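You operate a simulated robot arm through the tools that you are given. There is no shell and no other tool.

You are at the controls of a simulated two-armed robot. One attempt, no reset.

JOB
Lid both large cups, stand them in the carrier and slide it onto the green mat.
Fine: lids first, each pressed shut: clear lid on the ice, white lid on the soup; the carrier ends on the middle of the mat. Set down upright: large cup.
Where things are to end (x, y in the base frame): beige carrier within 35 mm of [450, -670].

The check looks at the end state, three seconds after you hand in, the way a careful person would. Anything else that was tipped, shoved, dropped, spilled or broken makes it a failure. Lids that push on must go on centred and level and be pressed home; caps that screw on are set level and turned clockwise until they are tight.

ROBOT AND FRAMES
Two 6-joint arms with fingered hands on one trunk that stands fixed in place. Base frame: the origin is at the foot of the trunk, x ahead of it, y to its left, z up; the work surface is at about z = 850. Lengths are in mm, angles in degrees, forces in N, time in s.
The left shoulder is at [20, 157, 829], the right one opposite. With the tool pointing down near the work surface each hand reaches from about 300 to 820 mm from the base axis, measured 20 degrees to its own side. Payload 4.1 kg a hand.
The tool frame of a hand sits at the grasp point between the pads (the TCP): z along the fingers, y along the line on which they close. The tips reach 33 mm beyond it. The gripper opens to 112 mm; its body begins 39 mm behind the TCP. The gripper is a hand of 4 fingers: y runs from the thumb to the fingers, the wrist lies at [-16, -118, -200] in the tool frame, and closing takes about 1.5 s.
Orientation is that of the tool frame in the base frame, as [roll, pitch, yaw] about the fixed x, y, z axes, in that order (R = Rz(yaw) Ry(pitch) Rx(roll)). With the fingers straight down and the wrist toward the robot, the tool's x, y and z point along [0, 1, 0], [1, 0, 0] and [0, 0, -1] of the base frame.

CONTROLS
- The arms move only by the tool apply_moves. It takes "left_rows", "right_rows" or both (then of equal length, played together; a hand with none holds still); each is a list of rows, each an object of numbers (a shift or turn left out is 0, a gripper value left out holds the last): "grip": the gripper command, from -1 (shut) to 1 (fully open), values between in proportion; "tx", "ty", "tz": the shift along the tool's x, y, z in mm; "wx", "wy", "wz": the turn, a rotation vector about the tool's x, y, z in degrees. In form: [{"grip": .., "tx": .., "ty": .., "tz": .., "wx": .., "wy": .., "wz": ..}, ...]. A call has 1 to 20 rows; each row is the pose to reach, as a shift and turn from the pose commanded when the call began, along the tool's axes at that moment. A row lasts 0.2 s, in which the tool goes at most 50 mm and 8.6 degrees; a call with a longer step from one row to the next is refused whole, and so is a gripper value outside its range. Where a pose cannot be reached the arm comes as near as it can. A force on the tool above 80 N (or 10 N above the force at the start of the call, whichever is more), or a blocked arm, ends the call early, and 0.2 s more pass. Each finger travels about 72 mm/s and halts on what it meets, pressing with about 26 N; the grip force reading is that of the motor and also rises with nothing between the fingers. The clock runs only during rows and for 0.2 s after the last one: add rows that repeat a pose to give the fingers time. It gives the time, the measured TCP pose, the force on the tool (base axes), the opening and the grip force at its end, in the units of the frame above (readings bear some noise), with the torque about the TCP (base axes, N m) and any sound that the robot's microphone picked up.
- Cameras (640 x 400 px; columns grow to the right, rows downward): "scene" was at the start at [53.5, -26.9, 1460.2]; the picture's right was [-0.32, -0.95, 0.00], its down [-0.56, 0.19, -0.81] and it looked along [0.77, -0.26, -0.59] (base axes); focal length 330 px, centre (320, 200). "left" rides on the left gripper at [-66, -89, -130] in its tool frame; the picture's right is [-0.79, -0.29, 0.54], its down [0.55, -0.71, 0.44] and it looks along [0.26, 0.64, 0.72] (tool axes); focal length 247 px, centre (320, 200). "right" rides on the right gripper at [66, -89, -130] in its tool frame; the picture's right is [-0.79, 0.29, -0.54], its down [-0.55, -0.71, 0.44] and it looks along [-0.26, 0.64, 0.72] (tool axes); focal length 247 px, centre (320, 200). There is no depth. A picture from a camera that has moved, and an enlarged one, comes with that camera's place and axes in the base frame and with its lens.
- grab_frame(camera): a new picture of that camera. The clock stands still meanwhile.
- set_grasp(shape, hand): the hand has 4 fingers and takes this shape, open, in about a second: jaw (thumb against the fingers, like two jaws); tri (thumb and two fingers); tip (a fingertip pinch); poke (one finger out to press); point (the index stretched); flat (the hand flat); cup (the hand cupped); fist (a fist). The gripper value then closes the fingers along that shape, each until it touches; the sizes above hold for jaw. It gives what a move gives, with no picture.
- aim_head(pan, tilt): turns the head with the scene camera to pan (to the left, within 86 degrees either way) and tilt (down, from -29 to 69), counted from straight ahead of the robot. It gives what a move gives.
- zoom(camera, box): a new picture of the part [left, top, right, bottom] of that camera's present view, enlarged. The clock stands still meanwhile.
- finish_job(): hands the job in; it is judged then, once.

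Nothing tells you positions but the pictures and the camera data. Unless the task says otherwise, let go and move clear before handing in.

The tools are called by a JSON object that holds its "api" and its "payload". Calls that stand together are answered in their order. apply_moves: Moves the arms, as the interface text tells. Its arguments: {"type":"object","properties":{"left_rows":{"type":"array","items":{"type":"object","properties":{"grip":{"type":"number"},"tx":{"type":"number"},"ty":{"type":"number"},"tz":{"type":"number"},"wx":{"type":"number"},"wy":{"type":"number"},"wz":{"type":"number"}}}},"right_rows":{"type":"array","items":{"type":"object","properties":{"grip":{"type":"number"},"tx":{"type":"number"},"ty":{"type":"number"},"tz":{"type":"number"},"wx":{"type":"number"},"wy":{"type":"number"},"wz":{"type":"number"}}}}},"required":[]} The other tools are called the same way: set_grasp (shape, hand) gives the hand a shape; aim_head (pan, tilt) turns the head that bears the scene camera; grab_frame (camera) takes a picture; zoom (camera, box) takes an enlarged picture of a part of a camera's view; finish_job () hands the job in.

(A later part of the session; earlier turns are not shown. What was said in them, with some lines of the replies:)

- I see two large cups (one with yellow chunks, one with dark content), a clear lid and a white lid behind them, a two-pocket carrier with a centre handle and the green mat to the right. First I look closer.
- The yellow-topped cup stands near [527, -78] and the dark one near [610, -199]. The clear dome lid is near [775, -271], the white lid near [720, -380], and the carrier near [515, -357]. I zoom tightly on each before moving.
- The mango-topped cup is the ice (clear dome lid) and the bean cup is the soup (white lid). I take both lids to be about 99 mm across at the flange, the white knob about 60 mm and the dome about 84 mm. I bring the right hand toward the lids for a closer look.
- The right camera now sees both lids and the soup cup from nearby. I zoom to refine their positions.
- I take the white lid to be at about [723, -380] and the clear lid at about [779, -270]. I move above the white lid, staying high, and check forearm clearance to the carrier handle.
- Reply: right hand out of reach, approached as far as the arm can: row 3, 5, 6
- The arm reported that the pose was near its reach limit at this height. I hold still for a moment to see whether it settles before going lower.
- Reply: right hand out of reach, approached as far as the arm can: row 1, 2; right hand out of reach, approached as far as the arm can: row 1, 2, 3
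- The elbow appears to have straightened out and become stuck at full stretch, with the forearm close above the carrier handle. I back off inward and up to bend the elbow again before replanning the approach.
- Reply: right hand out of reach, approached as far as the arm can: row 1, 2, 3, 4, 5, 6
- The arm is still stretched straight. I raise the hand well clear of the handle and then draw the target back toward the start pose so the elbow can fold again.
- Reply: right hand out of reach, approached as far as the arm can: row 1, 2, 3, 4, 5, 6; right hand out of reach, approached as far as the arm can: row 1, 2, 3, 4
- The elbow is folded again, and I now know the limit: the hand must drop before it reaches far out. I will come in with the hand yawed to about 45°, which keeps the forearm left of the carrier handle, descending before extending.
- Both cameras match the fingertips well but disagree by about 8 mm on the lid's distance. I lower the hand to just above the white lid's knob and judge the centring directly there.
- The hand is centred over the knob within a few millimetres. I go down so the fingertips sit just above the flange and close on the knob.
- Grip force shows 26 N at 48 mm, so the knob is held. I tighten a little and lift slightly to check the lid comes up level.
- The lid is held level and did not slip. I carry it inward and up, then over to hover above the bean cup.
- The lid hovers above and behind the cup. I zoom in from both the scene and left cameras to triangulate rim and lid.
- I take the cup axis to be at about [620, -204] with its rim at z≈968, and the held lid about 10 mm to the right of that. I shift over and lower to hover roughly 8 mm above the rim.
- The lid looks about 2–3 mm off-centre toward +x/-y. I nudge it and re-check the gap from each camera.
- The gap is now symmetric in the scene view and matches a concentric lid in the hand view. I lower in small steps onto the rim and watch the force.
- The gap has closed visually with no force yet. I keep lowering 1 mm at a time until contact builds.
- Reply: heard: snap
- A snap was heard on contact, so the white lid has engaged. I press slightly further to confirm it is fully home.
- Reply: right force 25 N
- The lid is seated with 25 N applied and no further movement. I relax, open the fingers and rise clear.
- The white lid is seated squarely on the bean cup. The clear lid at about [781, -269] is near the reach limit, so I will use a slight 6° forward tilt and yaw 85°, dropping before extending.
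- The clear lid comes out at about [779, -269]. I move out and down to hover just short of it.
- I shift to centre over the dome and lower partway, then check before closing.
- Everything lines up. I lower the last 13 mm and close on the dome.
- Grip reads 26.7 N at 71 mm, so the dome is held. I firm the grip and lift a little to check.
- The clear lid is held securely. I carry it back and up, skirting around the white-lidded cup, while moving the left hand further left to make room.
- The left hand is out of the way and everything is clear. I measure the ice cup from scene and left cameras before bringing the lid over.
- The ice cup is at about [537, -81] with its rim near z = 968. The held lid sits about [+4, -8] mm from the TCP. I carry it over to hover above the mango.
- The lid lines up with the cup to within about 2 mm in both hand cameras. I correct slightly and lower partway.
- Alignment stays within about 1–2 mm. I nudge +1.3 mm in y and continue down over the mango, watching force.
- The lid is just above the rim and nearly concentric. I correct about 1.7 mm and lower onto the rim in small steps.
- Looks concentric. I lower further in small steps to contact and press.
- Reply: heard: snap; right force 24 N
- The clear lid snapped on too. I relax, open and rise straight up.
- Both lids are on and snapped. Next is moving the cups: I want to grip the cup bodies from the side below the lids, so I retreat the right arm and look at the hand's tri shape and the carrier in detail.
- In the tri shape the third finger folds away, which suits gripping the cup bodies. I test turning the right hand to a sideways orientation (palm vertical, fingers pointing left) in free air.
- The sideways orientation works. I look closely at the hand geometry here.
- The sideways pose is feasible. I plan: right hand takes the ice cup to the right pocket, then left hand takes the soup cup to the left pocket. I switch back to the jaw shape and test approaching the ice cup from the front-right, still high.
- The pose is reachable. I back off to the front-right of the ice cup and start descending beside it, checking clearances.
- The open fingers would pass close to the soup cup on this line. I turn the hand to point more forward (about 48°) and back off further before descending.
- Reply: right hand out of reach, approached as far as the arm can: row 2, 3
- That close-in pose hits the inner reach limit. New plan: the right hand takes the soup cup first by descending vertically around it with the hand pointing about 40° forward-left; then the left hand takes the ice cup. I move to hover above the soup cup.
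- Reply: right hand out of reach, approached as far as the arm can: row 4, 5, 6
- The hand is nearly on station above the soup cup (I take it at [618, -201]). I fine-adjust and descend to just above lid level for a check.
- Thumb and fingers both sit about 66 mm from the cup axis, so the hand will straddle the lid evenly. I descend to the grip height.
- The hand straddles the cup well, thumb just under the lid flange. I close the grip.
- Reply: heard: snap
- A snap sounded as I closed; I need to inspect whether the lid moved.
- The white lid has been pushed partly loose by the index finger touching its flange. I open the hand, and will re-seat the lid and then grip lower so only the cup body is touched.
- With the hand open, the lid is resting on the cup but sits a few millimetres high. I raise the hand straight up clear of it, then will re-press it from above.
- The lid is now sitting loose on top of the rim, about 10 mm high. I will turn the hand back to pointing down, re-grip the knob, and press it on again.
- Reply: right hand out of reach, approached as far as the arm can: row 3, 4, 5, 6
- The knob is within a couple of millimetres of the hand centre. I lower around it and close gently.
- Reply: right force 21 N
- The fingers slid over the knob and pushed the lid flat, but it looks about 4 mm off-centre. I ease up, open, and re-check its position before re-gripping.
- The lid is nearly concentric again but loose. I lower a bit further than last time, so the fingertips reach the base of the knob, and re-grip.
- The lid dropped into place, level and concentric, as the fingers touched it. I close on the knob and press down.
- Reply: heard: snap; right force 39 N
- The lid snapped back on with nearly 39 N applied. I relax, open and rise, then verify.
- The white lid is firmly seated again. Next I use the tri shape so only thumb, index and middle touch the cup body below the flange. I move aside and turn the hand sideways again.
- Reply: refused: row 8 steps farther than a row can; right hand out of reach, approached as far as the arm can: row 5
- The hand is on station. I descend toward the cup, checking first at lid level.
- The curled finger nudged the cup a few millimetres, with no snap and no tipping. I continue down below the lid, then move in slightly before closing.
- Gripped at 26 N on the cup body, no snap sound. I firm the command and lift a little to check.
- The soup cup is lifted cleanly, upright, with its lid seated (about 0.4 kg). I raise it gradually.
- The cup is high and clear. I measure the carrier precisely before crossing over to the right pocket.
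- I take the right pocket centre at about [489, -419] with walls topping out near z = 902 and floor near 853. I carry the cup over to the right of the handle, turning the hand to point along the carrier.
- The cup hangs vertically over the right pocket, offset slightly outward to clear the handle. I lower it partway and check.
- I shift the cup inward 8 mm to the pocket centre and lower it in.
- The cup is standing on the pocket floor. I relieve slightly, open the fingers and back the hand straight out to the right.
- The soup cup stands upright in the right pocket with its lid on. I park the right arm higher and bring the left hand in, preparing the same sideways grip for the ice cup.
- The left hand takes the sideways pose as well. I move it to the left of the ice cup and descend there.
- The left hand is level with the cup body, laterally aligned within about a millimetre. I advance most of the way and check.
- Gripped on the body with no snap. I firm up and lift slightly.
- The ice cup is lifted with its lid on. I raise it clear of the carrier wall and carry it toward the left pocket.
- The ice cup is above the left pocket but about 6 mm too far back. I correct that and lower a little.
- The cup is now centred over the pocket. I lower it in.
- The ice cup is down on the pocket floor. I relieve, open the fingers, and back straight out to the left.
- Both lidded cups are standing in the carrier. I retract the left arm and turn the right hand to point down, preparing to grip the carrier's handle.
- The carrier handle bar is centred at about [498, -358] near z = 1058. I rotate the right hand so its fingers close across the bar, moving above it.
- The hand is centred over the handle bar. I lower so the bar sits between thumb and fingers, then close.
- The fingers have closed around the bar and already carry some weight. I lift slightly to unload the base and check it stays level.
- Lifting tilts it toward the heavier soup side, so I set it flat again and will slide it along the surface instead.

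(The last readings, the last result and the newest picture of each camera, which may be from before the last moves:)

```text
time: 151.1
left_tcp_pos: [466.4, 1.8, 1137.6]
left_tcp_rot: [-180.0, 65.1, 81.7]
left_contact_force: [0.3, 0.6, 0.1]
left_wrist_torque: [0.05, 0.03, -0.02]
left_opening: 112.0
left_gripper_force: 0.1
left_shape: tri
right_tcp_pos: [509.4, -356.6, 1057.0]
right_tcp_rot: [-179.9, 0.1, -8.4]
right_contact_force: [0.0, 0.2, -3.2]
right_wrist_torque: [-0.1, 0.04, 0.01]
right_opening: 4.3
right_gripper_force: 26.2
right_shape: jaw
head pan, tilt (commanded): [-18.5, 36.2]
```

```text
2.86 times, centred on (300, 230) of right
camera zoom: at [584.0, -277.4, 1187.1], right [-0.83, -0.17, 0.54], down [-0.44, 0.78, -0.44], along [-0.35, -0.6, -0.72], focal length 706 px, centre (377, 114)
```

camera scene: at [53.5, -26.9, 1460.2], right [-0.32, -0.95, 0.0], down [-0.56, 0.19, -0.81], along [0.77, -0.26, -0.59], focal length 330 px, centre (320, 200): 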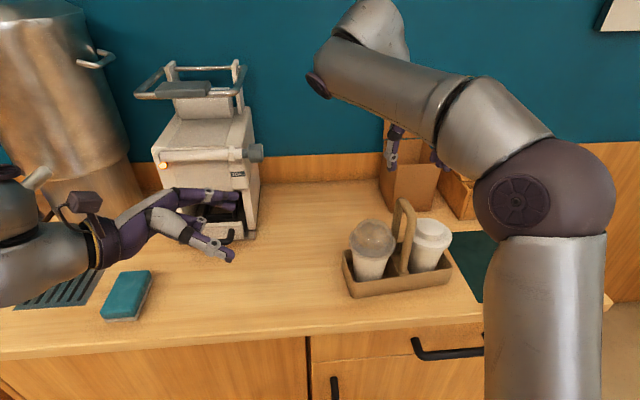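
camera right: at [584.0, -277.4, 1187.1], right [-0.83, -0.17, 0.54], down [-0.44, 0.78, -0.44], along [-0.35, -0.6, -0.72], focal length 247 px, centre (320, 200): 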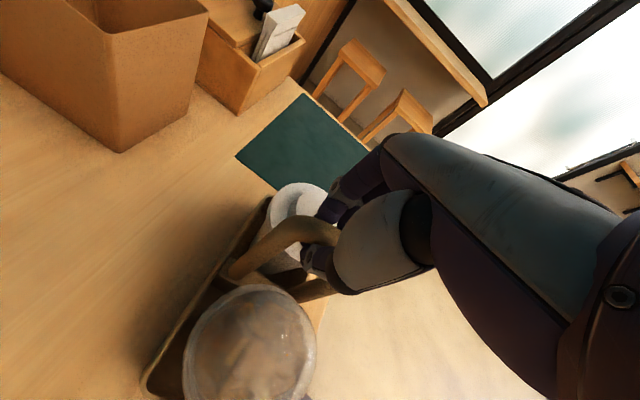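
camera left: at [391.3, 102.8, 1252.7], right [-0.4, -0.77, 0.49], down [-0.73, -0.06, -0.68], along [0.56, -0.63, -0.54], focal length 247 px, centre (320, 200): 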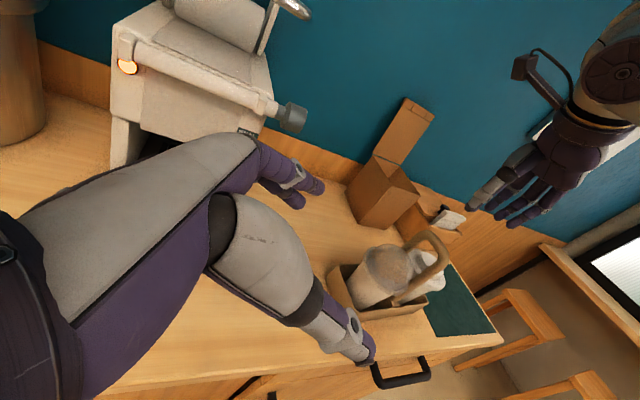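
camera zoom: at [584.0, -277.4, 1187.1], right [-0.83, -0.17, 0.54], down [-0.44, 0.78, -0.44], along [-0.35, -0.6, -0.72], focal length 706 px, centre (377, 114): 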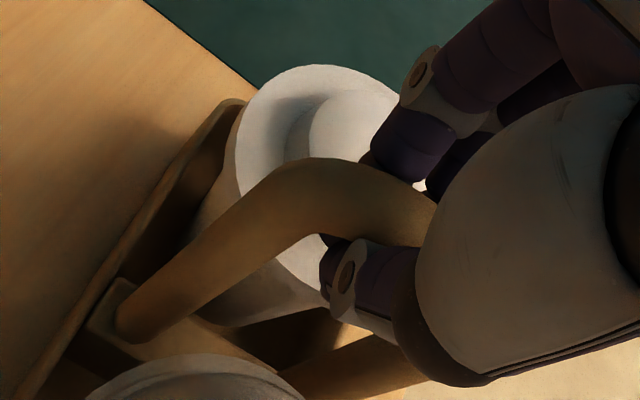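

{"api": "zoom", "payload": {"camera": "scene", "box": [335, 240, 400, 300]}}

{"api": "zoom", "payload": {"camera": "scene", "box": [395, 240, 460, 300]}}

{"api": "zoom", "payload": {"camera": "left", "box": [340, 250, 450, 330]}}

```text
6.67 times, centred on (368, 270) of scene
camera zoom: at [53.6, -26.9, 1460.2], right [-0.32, -0.95, 0.0], down [-0.56, 0.19, -0.81], along [0.77, -0.26, -0.59], focal length 2201 px, centre (3, -267)
```

zoom: 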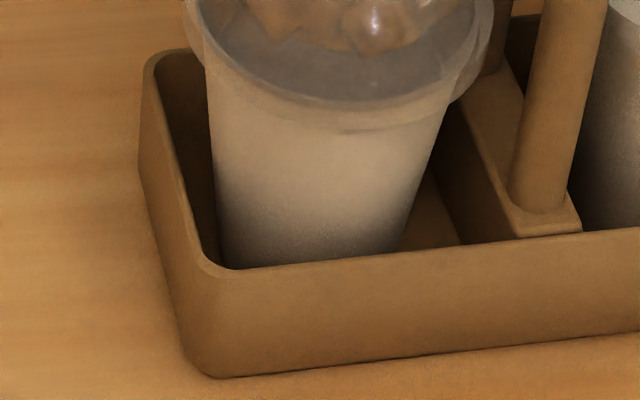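

```text
6.67 times, centred on (428, 270) of scene
camera zoom: at [53.6, -26.9, 1460.2], right [-0.32, -0.95, 0.0], down [-0.56, 0.19, -0.81], along [0.77, -0.26, -0.59], focal length 2201 px, centre (-397, -267)
```

zoom: 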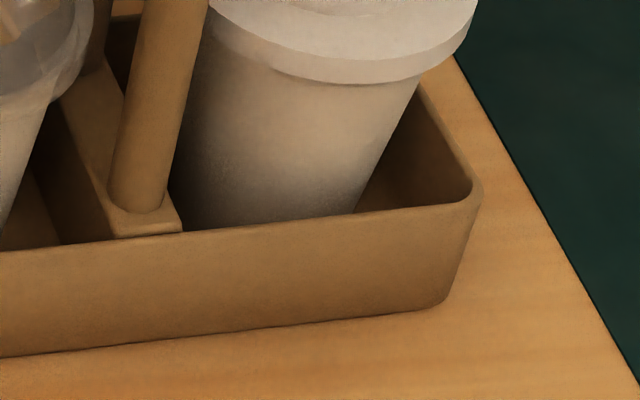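

```text
5.00 times, centred on (395, 290) of left
camera zoom: at [391.4, 102.8, 1252.6], right [-0.4, -0.77, 0.49], down [-0.73, -0.06, -0.68], along [0.56, -0.63, -0.54], focal length 1235 px, centre (-55, -250)
```

zoom: 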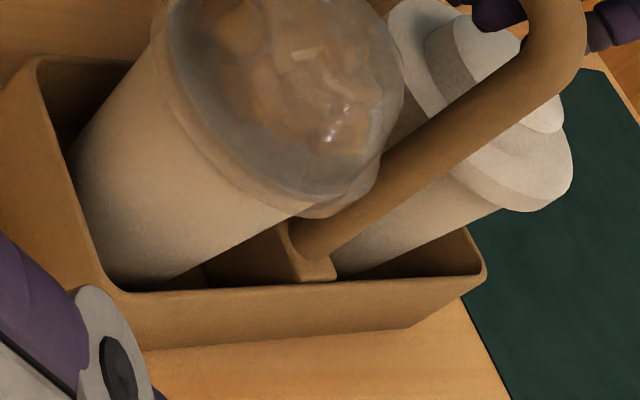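

Both lids look seated and the base is flat on the counter. I slide the carrier slowly toward the mat, checking along the way.

{"api": "apply_moves", "payload": {"right_rows": [{"ty": 6}, {"tx": -0.1, "ty": 16}, {"tx": -0.2, "ty": 28}, {"tx": -0.3, "ty": 41}, {"tx": -0.4, "ty": 53}, {"tx": -0.5, "ty": 60}, {"tx": -0.5, "ty": 60}]}}

{"api": "grab_frame", "payload": {"camera": "scene"}}

{"api": "zoom", "payload": {"camera": "scene", "box": [340, 180, 500, 310]}}

{"api": "zoom", "payload": {"camera": "left", "box": [320, 180, 520, 340]}}

```text
time: 152.7
left_tcp_pos: [466.0, 1.3, 1137.9]
left_tcp_rot: [180.0, 65.0, 81.7]
left_contact_force: [-0.2, 0.3, 0.6]
left_wrist_torque: [-0.02, -0.01, 0.01]
left_opening: 111.9
left_gripper_force: 0.1
left_shape: tri
right_tcp_pos: [499.9, -417.1, 1057.6]
right_tcp_rot: [180.0, 0.0, -8.4]
right_contact_force: [0.4, 1.0, -3.5]
right_wrist_torque: [-0.12, -0.01, -0.02]
right_opening: 4.4
right_gripper_force: 25.6
right_shape: jaw
head pan, tilt (commanded): [-18.5, 36.2]
```

```text
taken
camera scene: at [53.6, -26.9, 1460.2], right [-0.32, -0.95, 0.0], down [-0.56, 0.19, -0.81], along [0.77, -0.26, -0.59], focal length 330 px, centre (320, 200)
```

scene: 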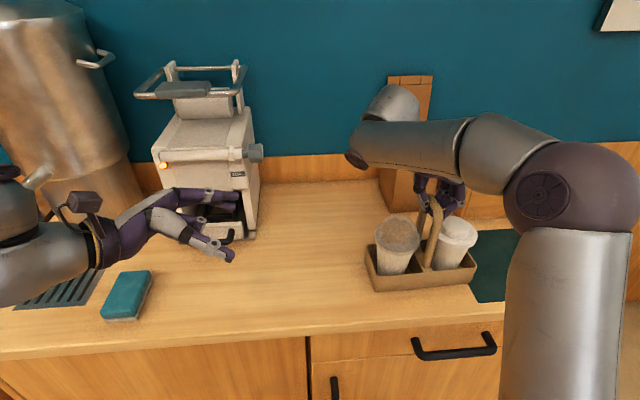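

```text
3.08 times, centred on (420, 245) of scene
camera zoom: at [53.6, -26.9, 1460.2], right [-0.32, -0.95, 0.0], down [-0.56, 0.19, -0.81], along [0.77, -0.26, -0.59], focal length 1016 px, centre (12, 62)
```

zoom: 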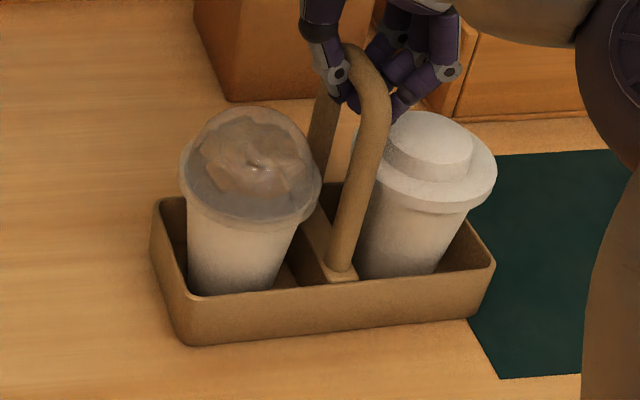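

```text
2.50 times, centred on (420, 260) of left
camera zoom: at [391.4, 102.7, 1252.6], right [-0.4, -0.77, 0.49], down [-0.73, -0.06, -0.68], along [0.56, -0.63, -0.54], focal length 617 px, centre (70, 50)
```

zoom: 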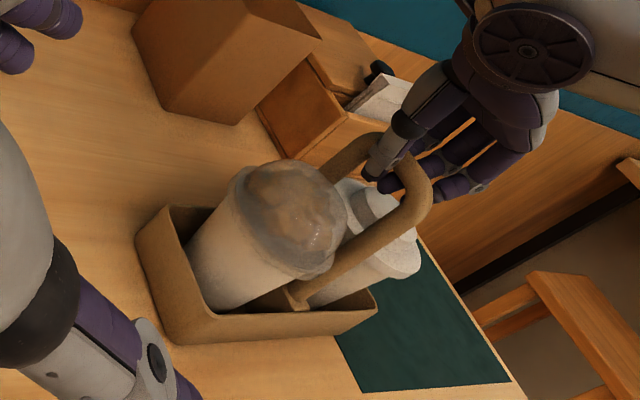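

It slides smoothly with little force. I continue.

{"api": "apply_moves", "payload": {"right_rows": [{"ty": 6}, {"tx": -0.1, "ty": 17}, {"tx": -0.2, "ty": 30}, {"tx": -0.3, "ty": 43}, {"tx": -0.4, "ty": 56}, {"tx": -0.5, "ty": 69}, {"tx": -0.6, "ty": 75}, {"tx": -0.6, "ty": 75}]}}

{"api": "zoom", "payload": {"camera": "scene", "box": [350, 170, 530, 310]}}

{"api": "zoom", "payload": {"camera": "left", "box": [320, 180, 540, 340]}}

```text
time: 154.5
left_tcp_pos: [467.3, 2.2, 1138.1]
left_tcp_rot: [179.9, 65.0, 81.6]
left_contact_force: [-0.1, -0.7, -0.1]
left_wrist_torque: [0.02, 0.02, -0.01]
left_opening: 111.7
left_gripper_force: 0.0
left_shape: tri
right_tcp_pos: [487.4, -490.2, 1057.1]
right_tcp_rot: [-179.9, 0.0, -8.4]
right_contact_force: [-0.5, 1.1, -3.3]
right_wrist_torque: [-0.07, 0.0, -0.02]
right_opening: 4.3
right_gripper_force: 26.3
right_shape: jaw
head pan, tilt (commanded): [-18.5, 36.2]
```

```text
2.86 times, centred on (440, 240) of scene
camera zoom: at [53.6, -26.9, 1460.2], right [-0.32, -0.95, 0.0], down [-0.56, 0.19, -0.81], along [0.77, -0.26, -0.59], focal length 943 px, centre (-23, 86)
```

zoom: 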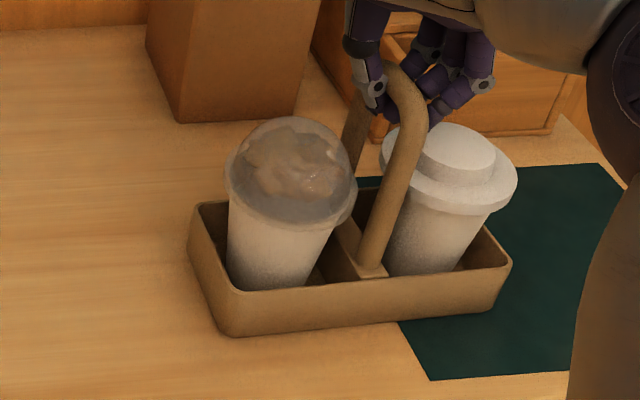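

```text
2.50 times, centred on (430, 260) of left
camera zoom: at [391.4, 102.7, 1252.6], right [-0.4, -0.77, 0.49], down [-0.73, -0.06, -0.68], along [0.56, -0.63, -0.54], focal length 617 px, centre (45, 50)
```

zoom: 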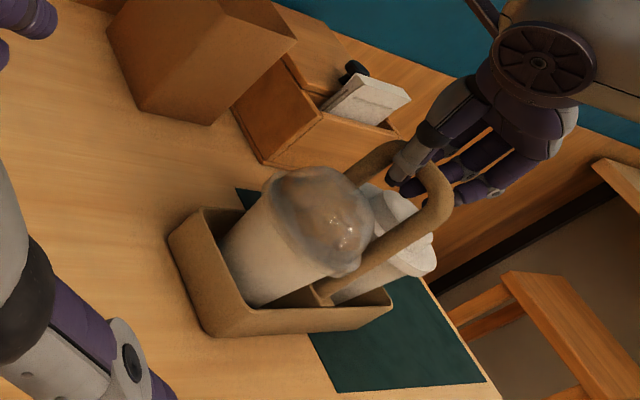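

{"api": "apply_moves", "payload": {"right_rows": [{"ty": 6}, {"tx": -0.1, "ty": 17}, {"tx": -0.2, "ty": 30}, {"tx": -0.3, "ty": 43}, {"tx": -0.4, "ty": 56}, {"tx": -0.5, "ty": 69}, {"tx": -0.6, "ty": 75}, {"tx": -0.6, "ty": 75}]}}

{"api": "grab_frame", "payload": {"camera": "scene"}}

{"api": "zoom", "payload": {"camera": "scene", "box": [380, 170, 560, 310]}}

{"api": "zoom", "payload": {"camera": "left", "box": [340, 180, 560, 340]}}

```text
time: 156.3
left_tcp_pos: [467.1, 0.7, 1137.3]
left_tcp_rot: [-180.0, 65.1, 81.8]
left_contact_force: [0.0, 0.6, -0.3]
left_wrist_torque: [0.0, 0.0, -0.03]
left_opening: 111.6
left_gripper_force: 0.0
left_shape: tri
right_tcp_pos: [476.9, -564.4, 1058.0]
right_tcp_rot: [180.0, 0.1, -8.4]
right_contact_force: [0.4, 1.3, -4.1]
right_wrist_torque: [-0.07, -0.01, -0.03]
right_opening: 4.5
right_gripper_force: 26.0
right_shape: jaw
head pan, tilt (commanded): [-18.5, 36.2]
```

```text
taken
camera scene: at [53.6, -26.9, 1460.2], right [-0.32, -0.95, 0.0], down [-0.56, 0.19, -0.81], along [0.77, -0.26, -0.59], focal length 330 px, centre (320, 200)
```

scene: 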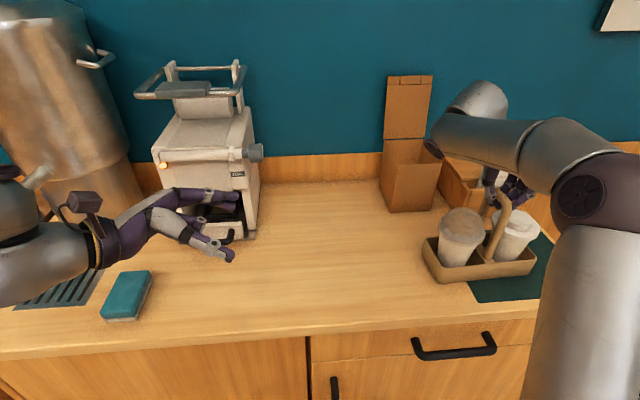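

```text
2.86 times, centred on (470, 240) of scene
camera zoom: at [53.6, -26.9, 1460.2], right [-0.32, -0.95, 0.0], down [-0.56, 0.19, -0.81], along [0.77, -0.26, -0.59], focal length 943 px, centre (-109, 86)
```

zoom: 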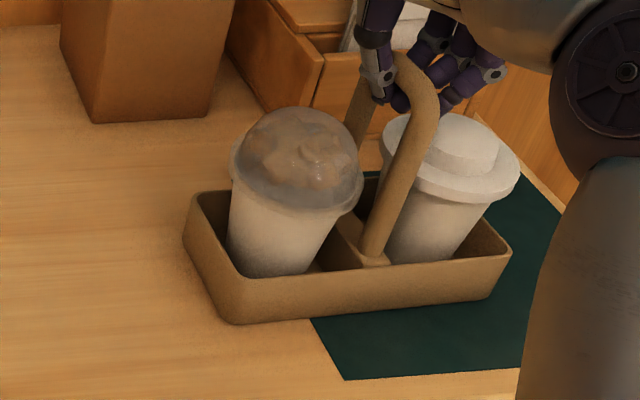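

```text
2.50 times, centred on (450, 260) of left
camera zoom: at [391.4, 102.7, 1252.6], right [-0.4, -0.77, 0.49], down [-0.73, -0.06, -0.68], along [0.56, -0.63, -0.54], focal length 617 px, centre (-5, 50)
```

zoom: 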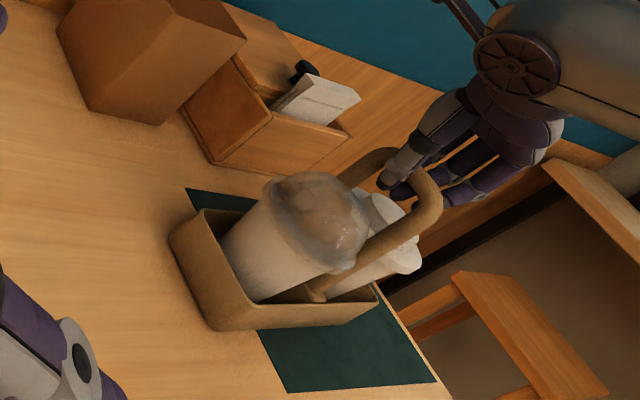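

The carrier centre is now near [471, -570]. I slide the remaining stretch toward [450, -670].

{"api": "apply_moves", "payload": {"right_rows": [{"tx": -0.4, "ty": 6}, {"tx": -1, "ty": 17}, {"tx": -1.8, "ty": 30}, {"tx": -2.6, "ty": 43}, {"tx": -3.4, "ty": 56}, {"tx": -3.8, "ty": 62}, {"tx": -3.8, "ty": 62}]}}

{"api": "grab_frame", "payload": {"camera": "scene"}}

{"api": "zoom", "payload": {"camera": "scene", "box": [410, 170, 610, 310]}}

```text
time: 157.9
left_tcp_pos: [465.7, 1.8, 1138.1]
left_tcp_rot: [179.9, 64.9, 81.6]
left_contact_force: [0.3, -0.1, -0.3]
left_wrist_torque: [-0.01, 0.01, 0.0]
left_opening: 111.8
left_gripper_force: 0.2
left_shape: tri
right_tcp_pos: [464.7, -626.9, 1055.4]
right_tcp_rot: [-180.0, 0.0, -8.4]
right_contact_force: [1.1, 0.4, -3.6]
right_wrist_torque: [-0.08, 0.01, -0.03]
right_opening: 4.4
right_gripper_force: 26.0
right_shape: jaw
head pan, tilt (commanded): [-18.5, 36.2]
```

```text
taken
camera scene: at [53.6, -27.0, 1460.1], right [-0.32, -0.95, 0.0], down [-0.56, 0.19, -0.81], along [0.77, -0.26, -0.59], focal length 330 px, centre (320, 200)
```

scene: 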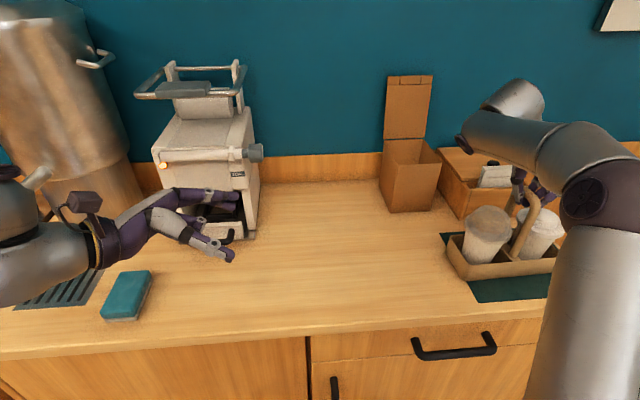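

```text
2.86 times, centred on (510, 240) of scene
camera zoom: at [53.6, -27.0, 1460.1], right [-0.32, -0.95, 0.0], down [-0.56, 0.19, -0.81], along [0.77, -0.26, -0.59], focal length 943 px, centre (-223, 86)
```

zoom: 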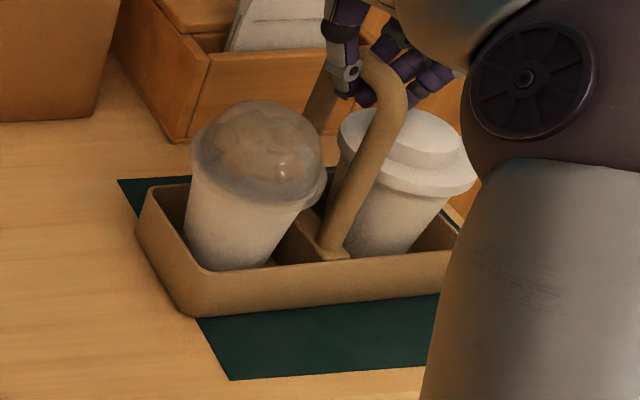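

{"api": "apply_moves", "payload": {"right_rows": [{"ty": 5}, {"tx": -0.1, "ty": 13}, {"tx": -0.1, "ty": 22}, {"tx": -0.2, "ty": 30}, {"tx": -0.2, "ty": 34}, {"tx": -0.2, "ty": 34}]}}

{"api": "grab_frame", "payload": {"camera": "scene"}}

{"api": "zoom", "payload": {"camera": "scene", "box": [420, 170, 620, 310]}}

{"api": "grab_frame", "payload": {"camera": "right"}}

{"api": "zoom", "payload": {"camera": "left", "box": [380, 180, 600, 340]}}

```text
time: 159.3
left_tcp_pos: [466.7, 0.4, 1137.5]
left_tcp_rot: [180.0, 64.9, 81.7]
left_contact_force: [-0.3, 0.5, 0.4]
left_wrist_torque: [0.0, 0.01, 0.02]
left_opening: 111.6
left_gripper_force: 0.1
left_shape: tri
right_tcp_pos: [457.9, -659.6, 1056.3]
right_tcp_rot: [-180.0, 0.0, -8.4]
right_contact_force: [-0.3, 0.9, -4.0]
right_wrist_torque: [-0.07, -0.01, -0.03]
right_opening: 4.2
right_gripper_force: 25.3
right_shape: jaw
head pan, tilt (commanded): [-18.5, 36.2]
```

```text
taken
camera scene: at [53.6, -27.0, 1460.1], right [-0.32, -0.95, 0.0], down [-0.56, 0.19, -0.81], along [0.77, -0.26, -0.59], focal length 330 px, centre (320, 200)
```

scene: 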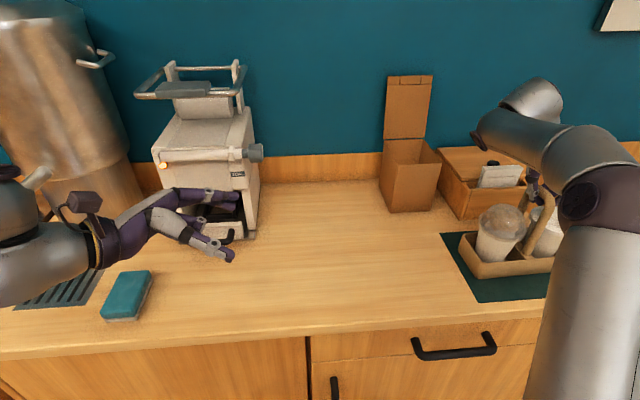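

```text
2.86 times, centred on (520, 240) of scene
camera zoom: at [53.6, -27.0, 1460.1], right [-0.32, -0.95, 0.0], down [-0.56, 0.19, -0.81], along [0.77, -0.26, -0.59], focal length 943 px, centre (-251, 86)
```

zoom: 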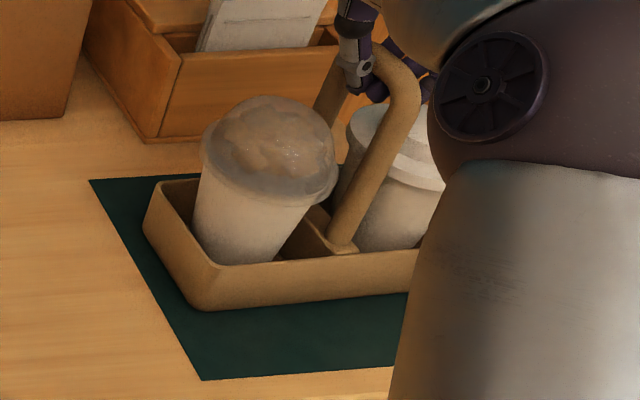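

```text
taken
camera right: at [533.5, -579.9, 1186.9], right [-0.83, -0.17, 0.54], down [-0.44, 0.78, -0.43], along [-0.35, -0.6, -0.72], focal length 247 px, centre (320, 200)
```

right: 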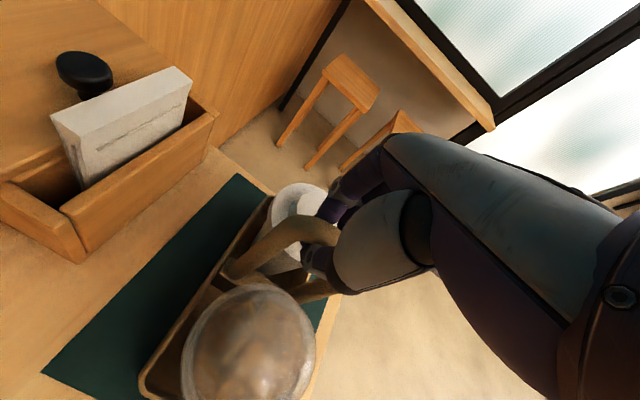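

```text
2.50 times, centred on (490, 260) of left
camera zoom: at [391.4, 102.7, 1252.6], right [-0.4, -0.77, 0.49], down [-0.73, -0.06, -0.68], along [0.56, -0.63, -0.54], focal length 617 px, centre (-105, 50)
```

zoom: 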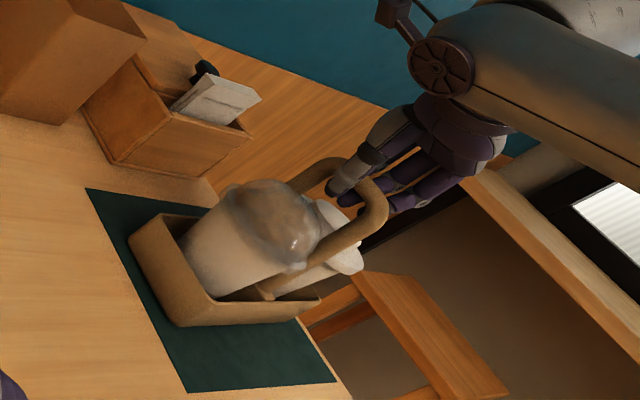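

The carrier sits at about [453, -667], right on the mat's middle. I let its weight fully down and open the hand gently.

{"api": "apply_moves", "payload": {"right_rows": [{"tz": 1, "grip": -1}, {"tz": 2, "grip": -1}, {"tz": 2, "grip": -1}]}}

{"api": "apply_moves", "payload": {"right_rows": [{"grip": -0.9}, {"grip": -0.8}, {"grip": -0.65}, {"grip": -0.5}, {"grip": -0.3}, {"grip": 0}, {"grip": 0.3}, {"grip": 0.3}, {"grip": 0.3}]}}

{"api": "zoom", "payload": {"camera": "scene", "box": [420, 170, 620, 310]}}

{"api": "zoom", "payload": {"camera": "right", "box": [120, 150, 400, 400]}}

{"api": "zoom", "payload": {"camera": "left", "box": [380, 180, 600, 340]}}

```text
time: 160.1
left_tcp_pos: [466.2, 1.9, 1136.6]
left_tcp_rot: [180.0, 64.9, 81.6]
left_contact_force: [-0.6, 0.8, -0.6]
left_wrist_torque: [-0.04, -0.01, 0.03]
left_opening: 111.9
left_gripper_force: 0.0
left_shape: tri
right_tcp_pos: [458.7, -658.3, 1056.3]
right_tcp_rot: [180.0, -0.1, -8.5]
right_contact_force: [1.2, 3.5, 1.9]
right_wrist_torque: [-0.08, 0.05, -0.02]
right_opening: 4.7
right_gripper_force: 26.6
right_shape: jaw
head pan, tilt (commanded): [-18.5, 36.2]
```

```text
time: 162.1
left_tcp_pos: [465.3, 1.3, 1137.5]
left_tcp_rot: [179.9, 65.0, 81.6]
left_contact_force: [0.1, -0.8, -0.7]
left_wrist_torque: [0.02, 0.0, -0.02]
left_opening: 111.8
left_gripper_force: 0.0
left_shape: tri
right_tcp_pos: [456.9, -659.2, 1055.5]
right_tcp_rot: [-179.9, -0.1, -8.4]
right_contact_force: [0.0, 0.1, -0.9]
right_wrist_torque: [0.0, 0.02, -0.04]
right_opening: 72.6
right_gripper_force: 0.0
right_shape: jaw
head pan, tilt (commanded): [-18.5, 36.2]
```

```text
2.86 times, centred on (520, 240) of scene
camera zoom: at [53.5, -26.9, 1460.2], right [-0.32, -0.95, 0.0], down [-0.56, 0.19, -0.81], along [0.77, -0.26, -0.59], focal length 943 px, centre (-251, 86)
```

zoom: 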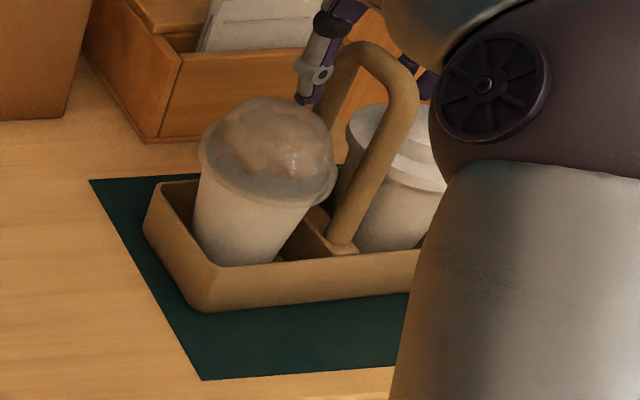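

```text
1.60 times, centred on (260, 275) of right
camera zoom: at [533.4, -579.5, 1185.1], right [-0.83, -0.17, 0.54], down [-0.44, 0.78, -0.44], along [-0.35, -0.6, -0.72], focal length 395 px, centre (416, 80)
```

zoom: 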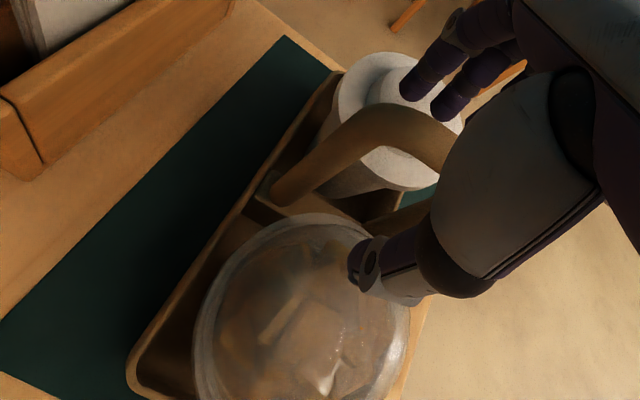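

```text
2.50 times, centred on (490, 260) of left
camera zoom: at [391.3, 102.8, 1252.7], right [-0.4, -0.77, 0.49], down [-0.73, -0.06, -0.68], along [0.56, -0.63, -0.54], focal length 617 px, centre (-105, 50)
```

zoom: 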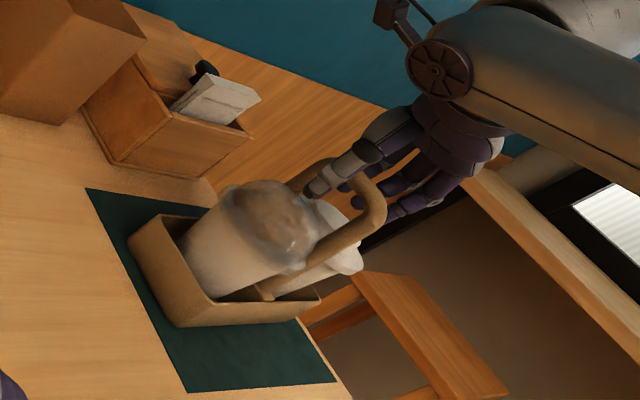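

The hand is open and free of the handle. I rise straight up and move clear.

{"api": "apply_moves", "payload": {"right_rows": [{"tz": -8}, {"tz": -25}, {"tz": -50}, {"tz": -80}, {"tz": -80}]}}

{"api": "grab_frame", "payload": {"camera": "scene"}}

{"api": "zoom", "payload": {"camera": "right", "box": [120, 150, 400, 400]}}

```text
time: 163.3
left_tcp_pos: [467.3, 1.9, 1138.7]
left_tcp_rot: [179.9, 64.9, 81.7]
left_contact_force: [0.5, -0.1, 0.4]
left_wrist_torque: [-0.01, 0.01, -0.03]
left_opening: 111.4
left_gripper_force: 0.2
left_shape: tri
right_tcp_pos: [458.9, -658.6, 1135.7]
right_tcp_rot: [-180.0, 0.0, -8.4]
right_contact_force: [0.7, -0.2, 0.0]
right_wrist_torque: [-0.02, -0.02, -0.01]
right_opening: 72.3
right_gripper_force: 0.1
right_shape: jaw
head pan, tilt (commanded): [-18.5, 36.2]
```

```text
taken
camera scene: at [53.5, -26.9, 1460.2], right [-0.32, -0.95, 0.0], down [-0.56, 0.19, -0.81], along [0.77, -0.26, -0.59], focal length 330 px, centre (320, 200)
```

scene: 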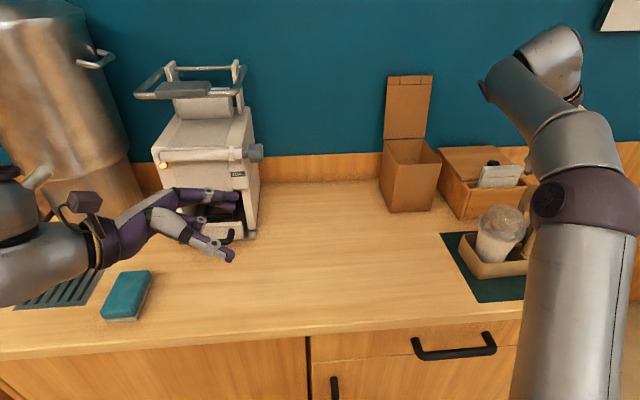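

```text
1.60 times, centred on (260, 275) of right
camera zoom: at [534.0, -578.9, 1265.2], right [-0.83, -0.17, 0.54], down [-0.44, 0.78, -0.43], along [-0.35, -0.6, -0.72], focal length 395 px, centre (416, 80)
```

zoom: 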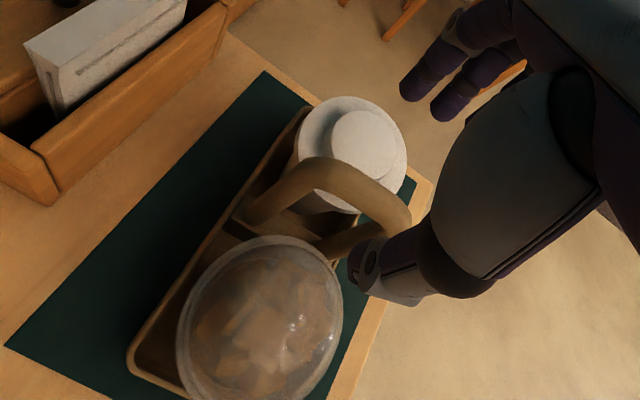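

{"api": "apply_moves", "payload": {"right_rows": [{"tx": -10, "ty": -20, "tz": -15}, {"tx": -25, "ty": -45, "tz": -30}, {"tx": -45, "ty": -70, "tz": -40}, {"tx": -65, "ty": -95, "tz": -50}, {"tx": -85, "ty": -118, "tz": -60}, {"tx": -101, "ty": -137, "tz": -65}, {"tx": -101, "ty": -137, "tz": -65}]}}

{"api": "grab_frame", "payload": {"camera": "scene"}}

{"api": "zoom", "payload": {"camera": "left", "box": [380, 180, 600, 340]}}

{"api": "grab_frame", "payload": {"camera": "right"}}

```text
time: 164.9
left_tcp_pos: [467.0, 1.3, 1138.7]
left_tcp_rot: [180.0, 65.1, 81.8]
left_contact_force: [0.6, 0.2, -0.7]
left_wrist_torque: [0.02, 0.01, -0.02]
left_opening: 111.9
left_gripper_force: 0.0
left_shape: tri
right_tcp_pos: [376.8, -508.9, 1200.4]
right_tcp_rot: [-179.9, -0.1, -8.4]
right_contact_force: [-0.2, -0.1, 0.3]
right_wrist_torque: [0.02, 0.06, 0.01]
right_opening: 72.5
right_gripper_force: 0.0
right_shape: jaw
head pan, tilt (commanded): [-18.5, 36.2]
```

```text
taken
camera scene: at [53.5, -26.9, 1460.2], right [-0.32, -0.95, 0.0], down [-0.56, 0.19, -0.81], along [0.77, -0.26, -0.59], focal length 330 px, centre (320, 200)
```

scene: 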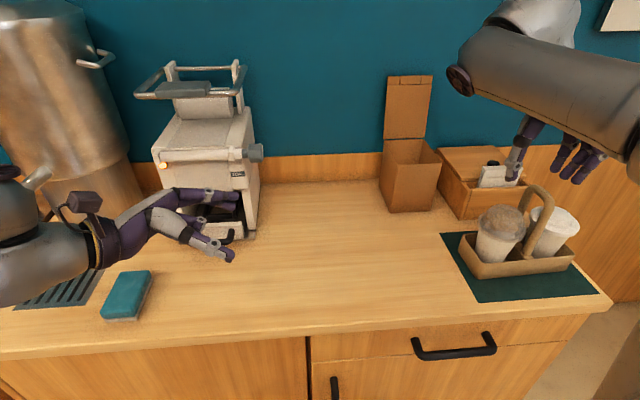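

```text
2.50 times, centred on (490, 260) of left
camera zoom: at [391.4, 102.7, 1252.6], right [-0.4, -0.77, 0.49], down [-0.73, -0.06, -0.68], along [0.56, -0.63, -0.54], focal length 617 px, centre (-105, 50)
```

zoom: 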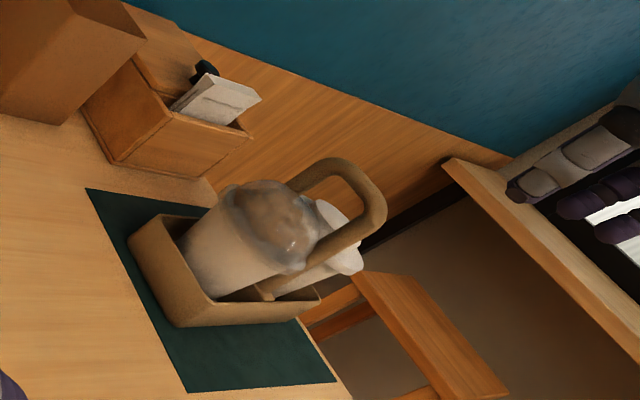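

```text
taken
camera right: at [453.3, -428.7, 1330.2], right [-0.83, -0.17, 0.54], down [-0.44, 0.78, -0.44], along [-0.35, -0.6, -0.72], focal length 247 px, centre (320, 200)
```

right: 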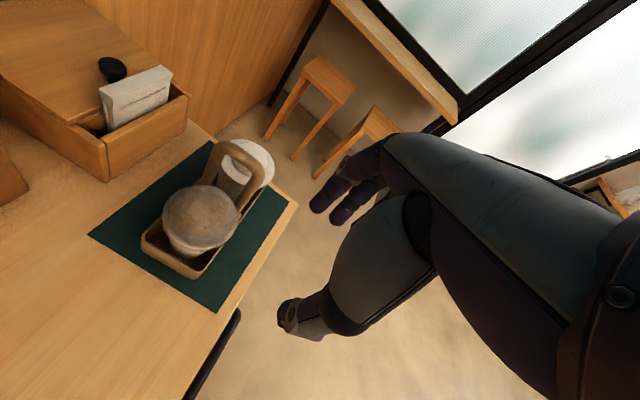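

The hand is clear. I zoom in to verify the carrier's position and both lids.

{"api": "zoom", "payload": {"camera": "scene", "box": [430, 170, 610, 310]}}

{"api": "zoom", "payload": {"camera": "scene", "box": [465, 190, 535, 255]}}

{"api": "zoom", "payload": {"camera": "scene", "box": [515, 190, 585, 265]}}

{"api": "zoom", "payload": {"camera": "right", "box": [110, 120, 300, 300]}}

```text
2.86 times, centred on (520, 240) of scene
camera zoom: at [53.5, -26.9, 1460.2], right [-0.32, -0.95, 0.0], down [-0.56, 0.19, -0.81], along [0.77, -0.26, -0.59], focal length 943 px, centre (-251, 86)
```

zoom: 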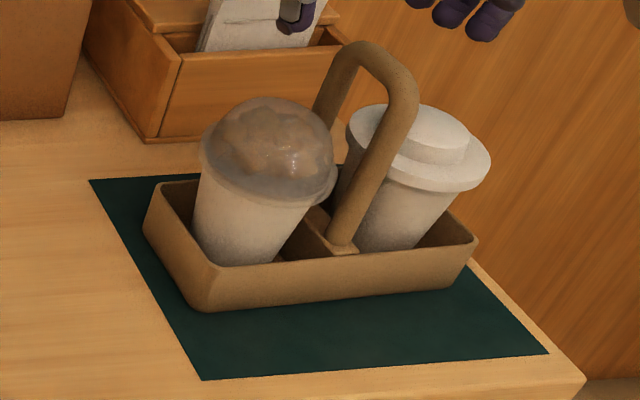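

```text
6.15 times, centred on (500, 222) of scene
camera zoom: at [53.5, -26.9, 1460.2], right [-0.32, -0.95, 0.0], down [-0.56, 0.19, -0.81], along [0.77, -0.26, -0.59], focal length 2032 px, centre (-788, 62)
```

zoom: 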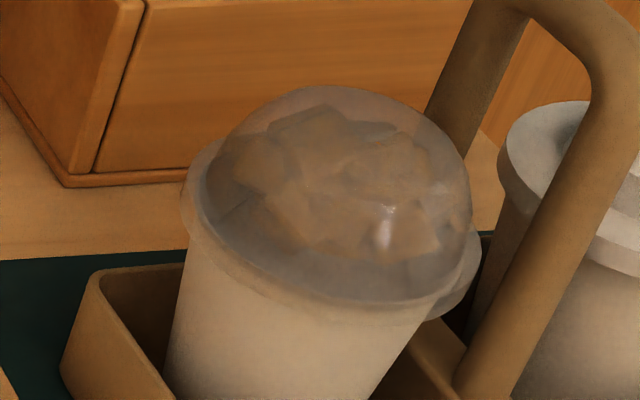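

```text
5.33 times, centred on (550, 228) of scene
camera zoom: at [53.5, -26.9, 1460.2], right [-0.32, -0.95, 0.0], down [-0.56, 0.19, -0.81], along [0.77, -0.26, -0.59], focal length 1761 px, centre (-907, 53)
```

zoom: 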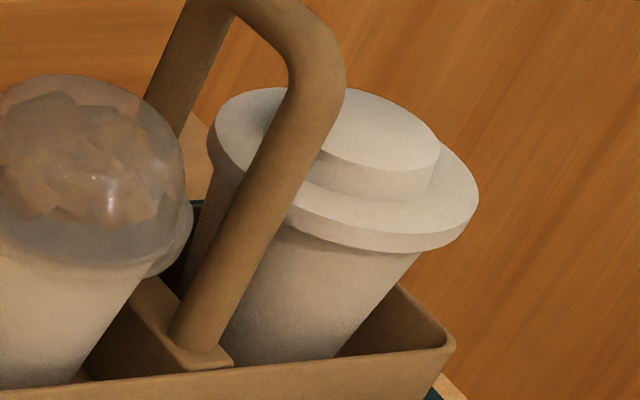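

```text
2.22 times, centred on (205, 210) of right
camera zoom: at [453.3, -428.7, 1330.2], right [-0.83, -0.17, 0.54], down [-0.44, 0.78, -0.44], along [-0.35, -0.6, -0.72], focal length 549 px, centre (576, 178)
```

zoom: 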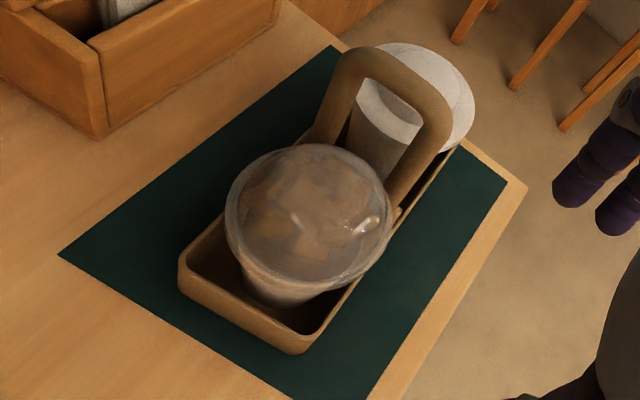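

Both lids are on, level and latched. The cups stand upright in the carrier, which rests near [451, -665] in the middle of the mat. Both hands are clear and nothing else has moved, so I hand the job in.

{"api": "finish_job", "payload": {}}

```text
The job is handed in.
```

Both cups are lidded, standing upright in the carrier, and the carrier is on the green mat. I haven't seen the result of the check.

- **Lids:** The clear lid is on the ice cup and the white lid is on the soup. Each went on level, was pressed until I heard it snap, and then held at about 24 N (clear) and 39 N (white).
- **White lid, second fitting:** It came loose once, when a finger touched its rim as I first closed the hand on the soup cup. I re-seated it, it snapped home again, and I gripped both cups lower on the body from then on.
- **Carrier:** I estimate its centre at about [451, -665], roughly 5 mm from the [450, -670] target. I slid it along the counter by its handle rather than carrying it, because lifting made it lean towards the heavier soup cup.
- **Everything else:** Nothing looked tipped, spilled or shifted in the last pictures. Both hands are empty and clear.
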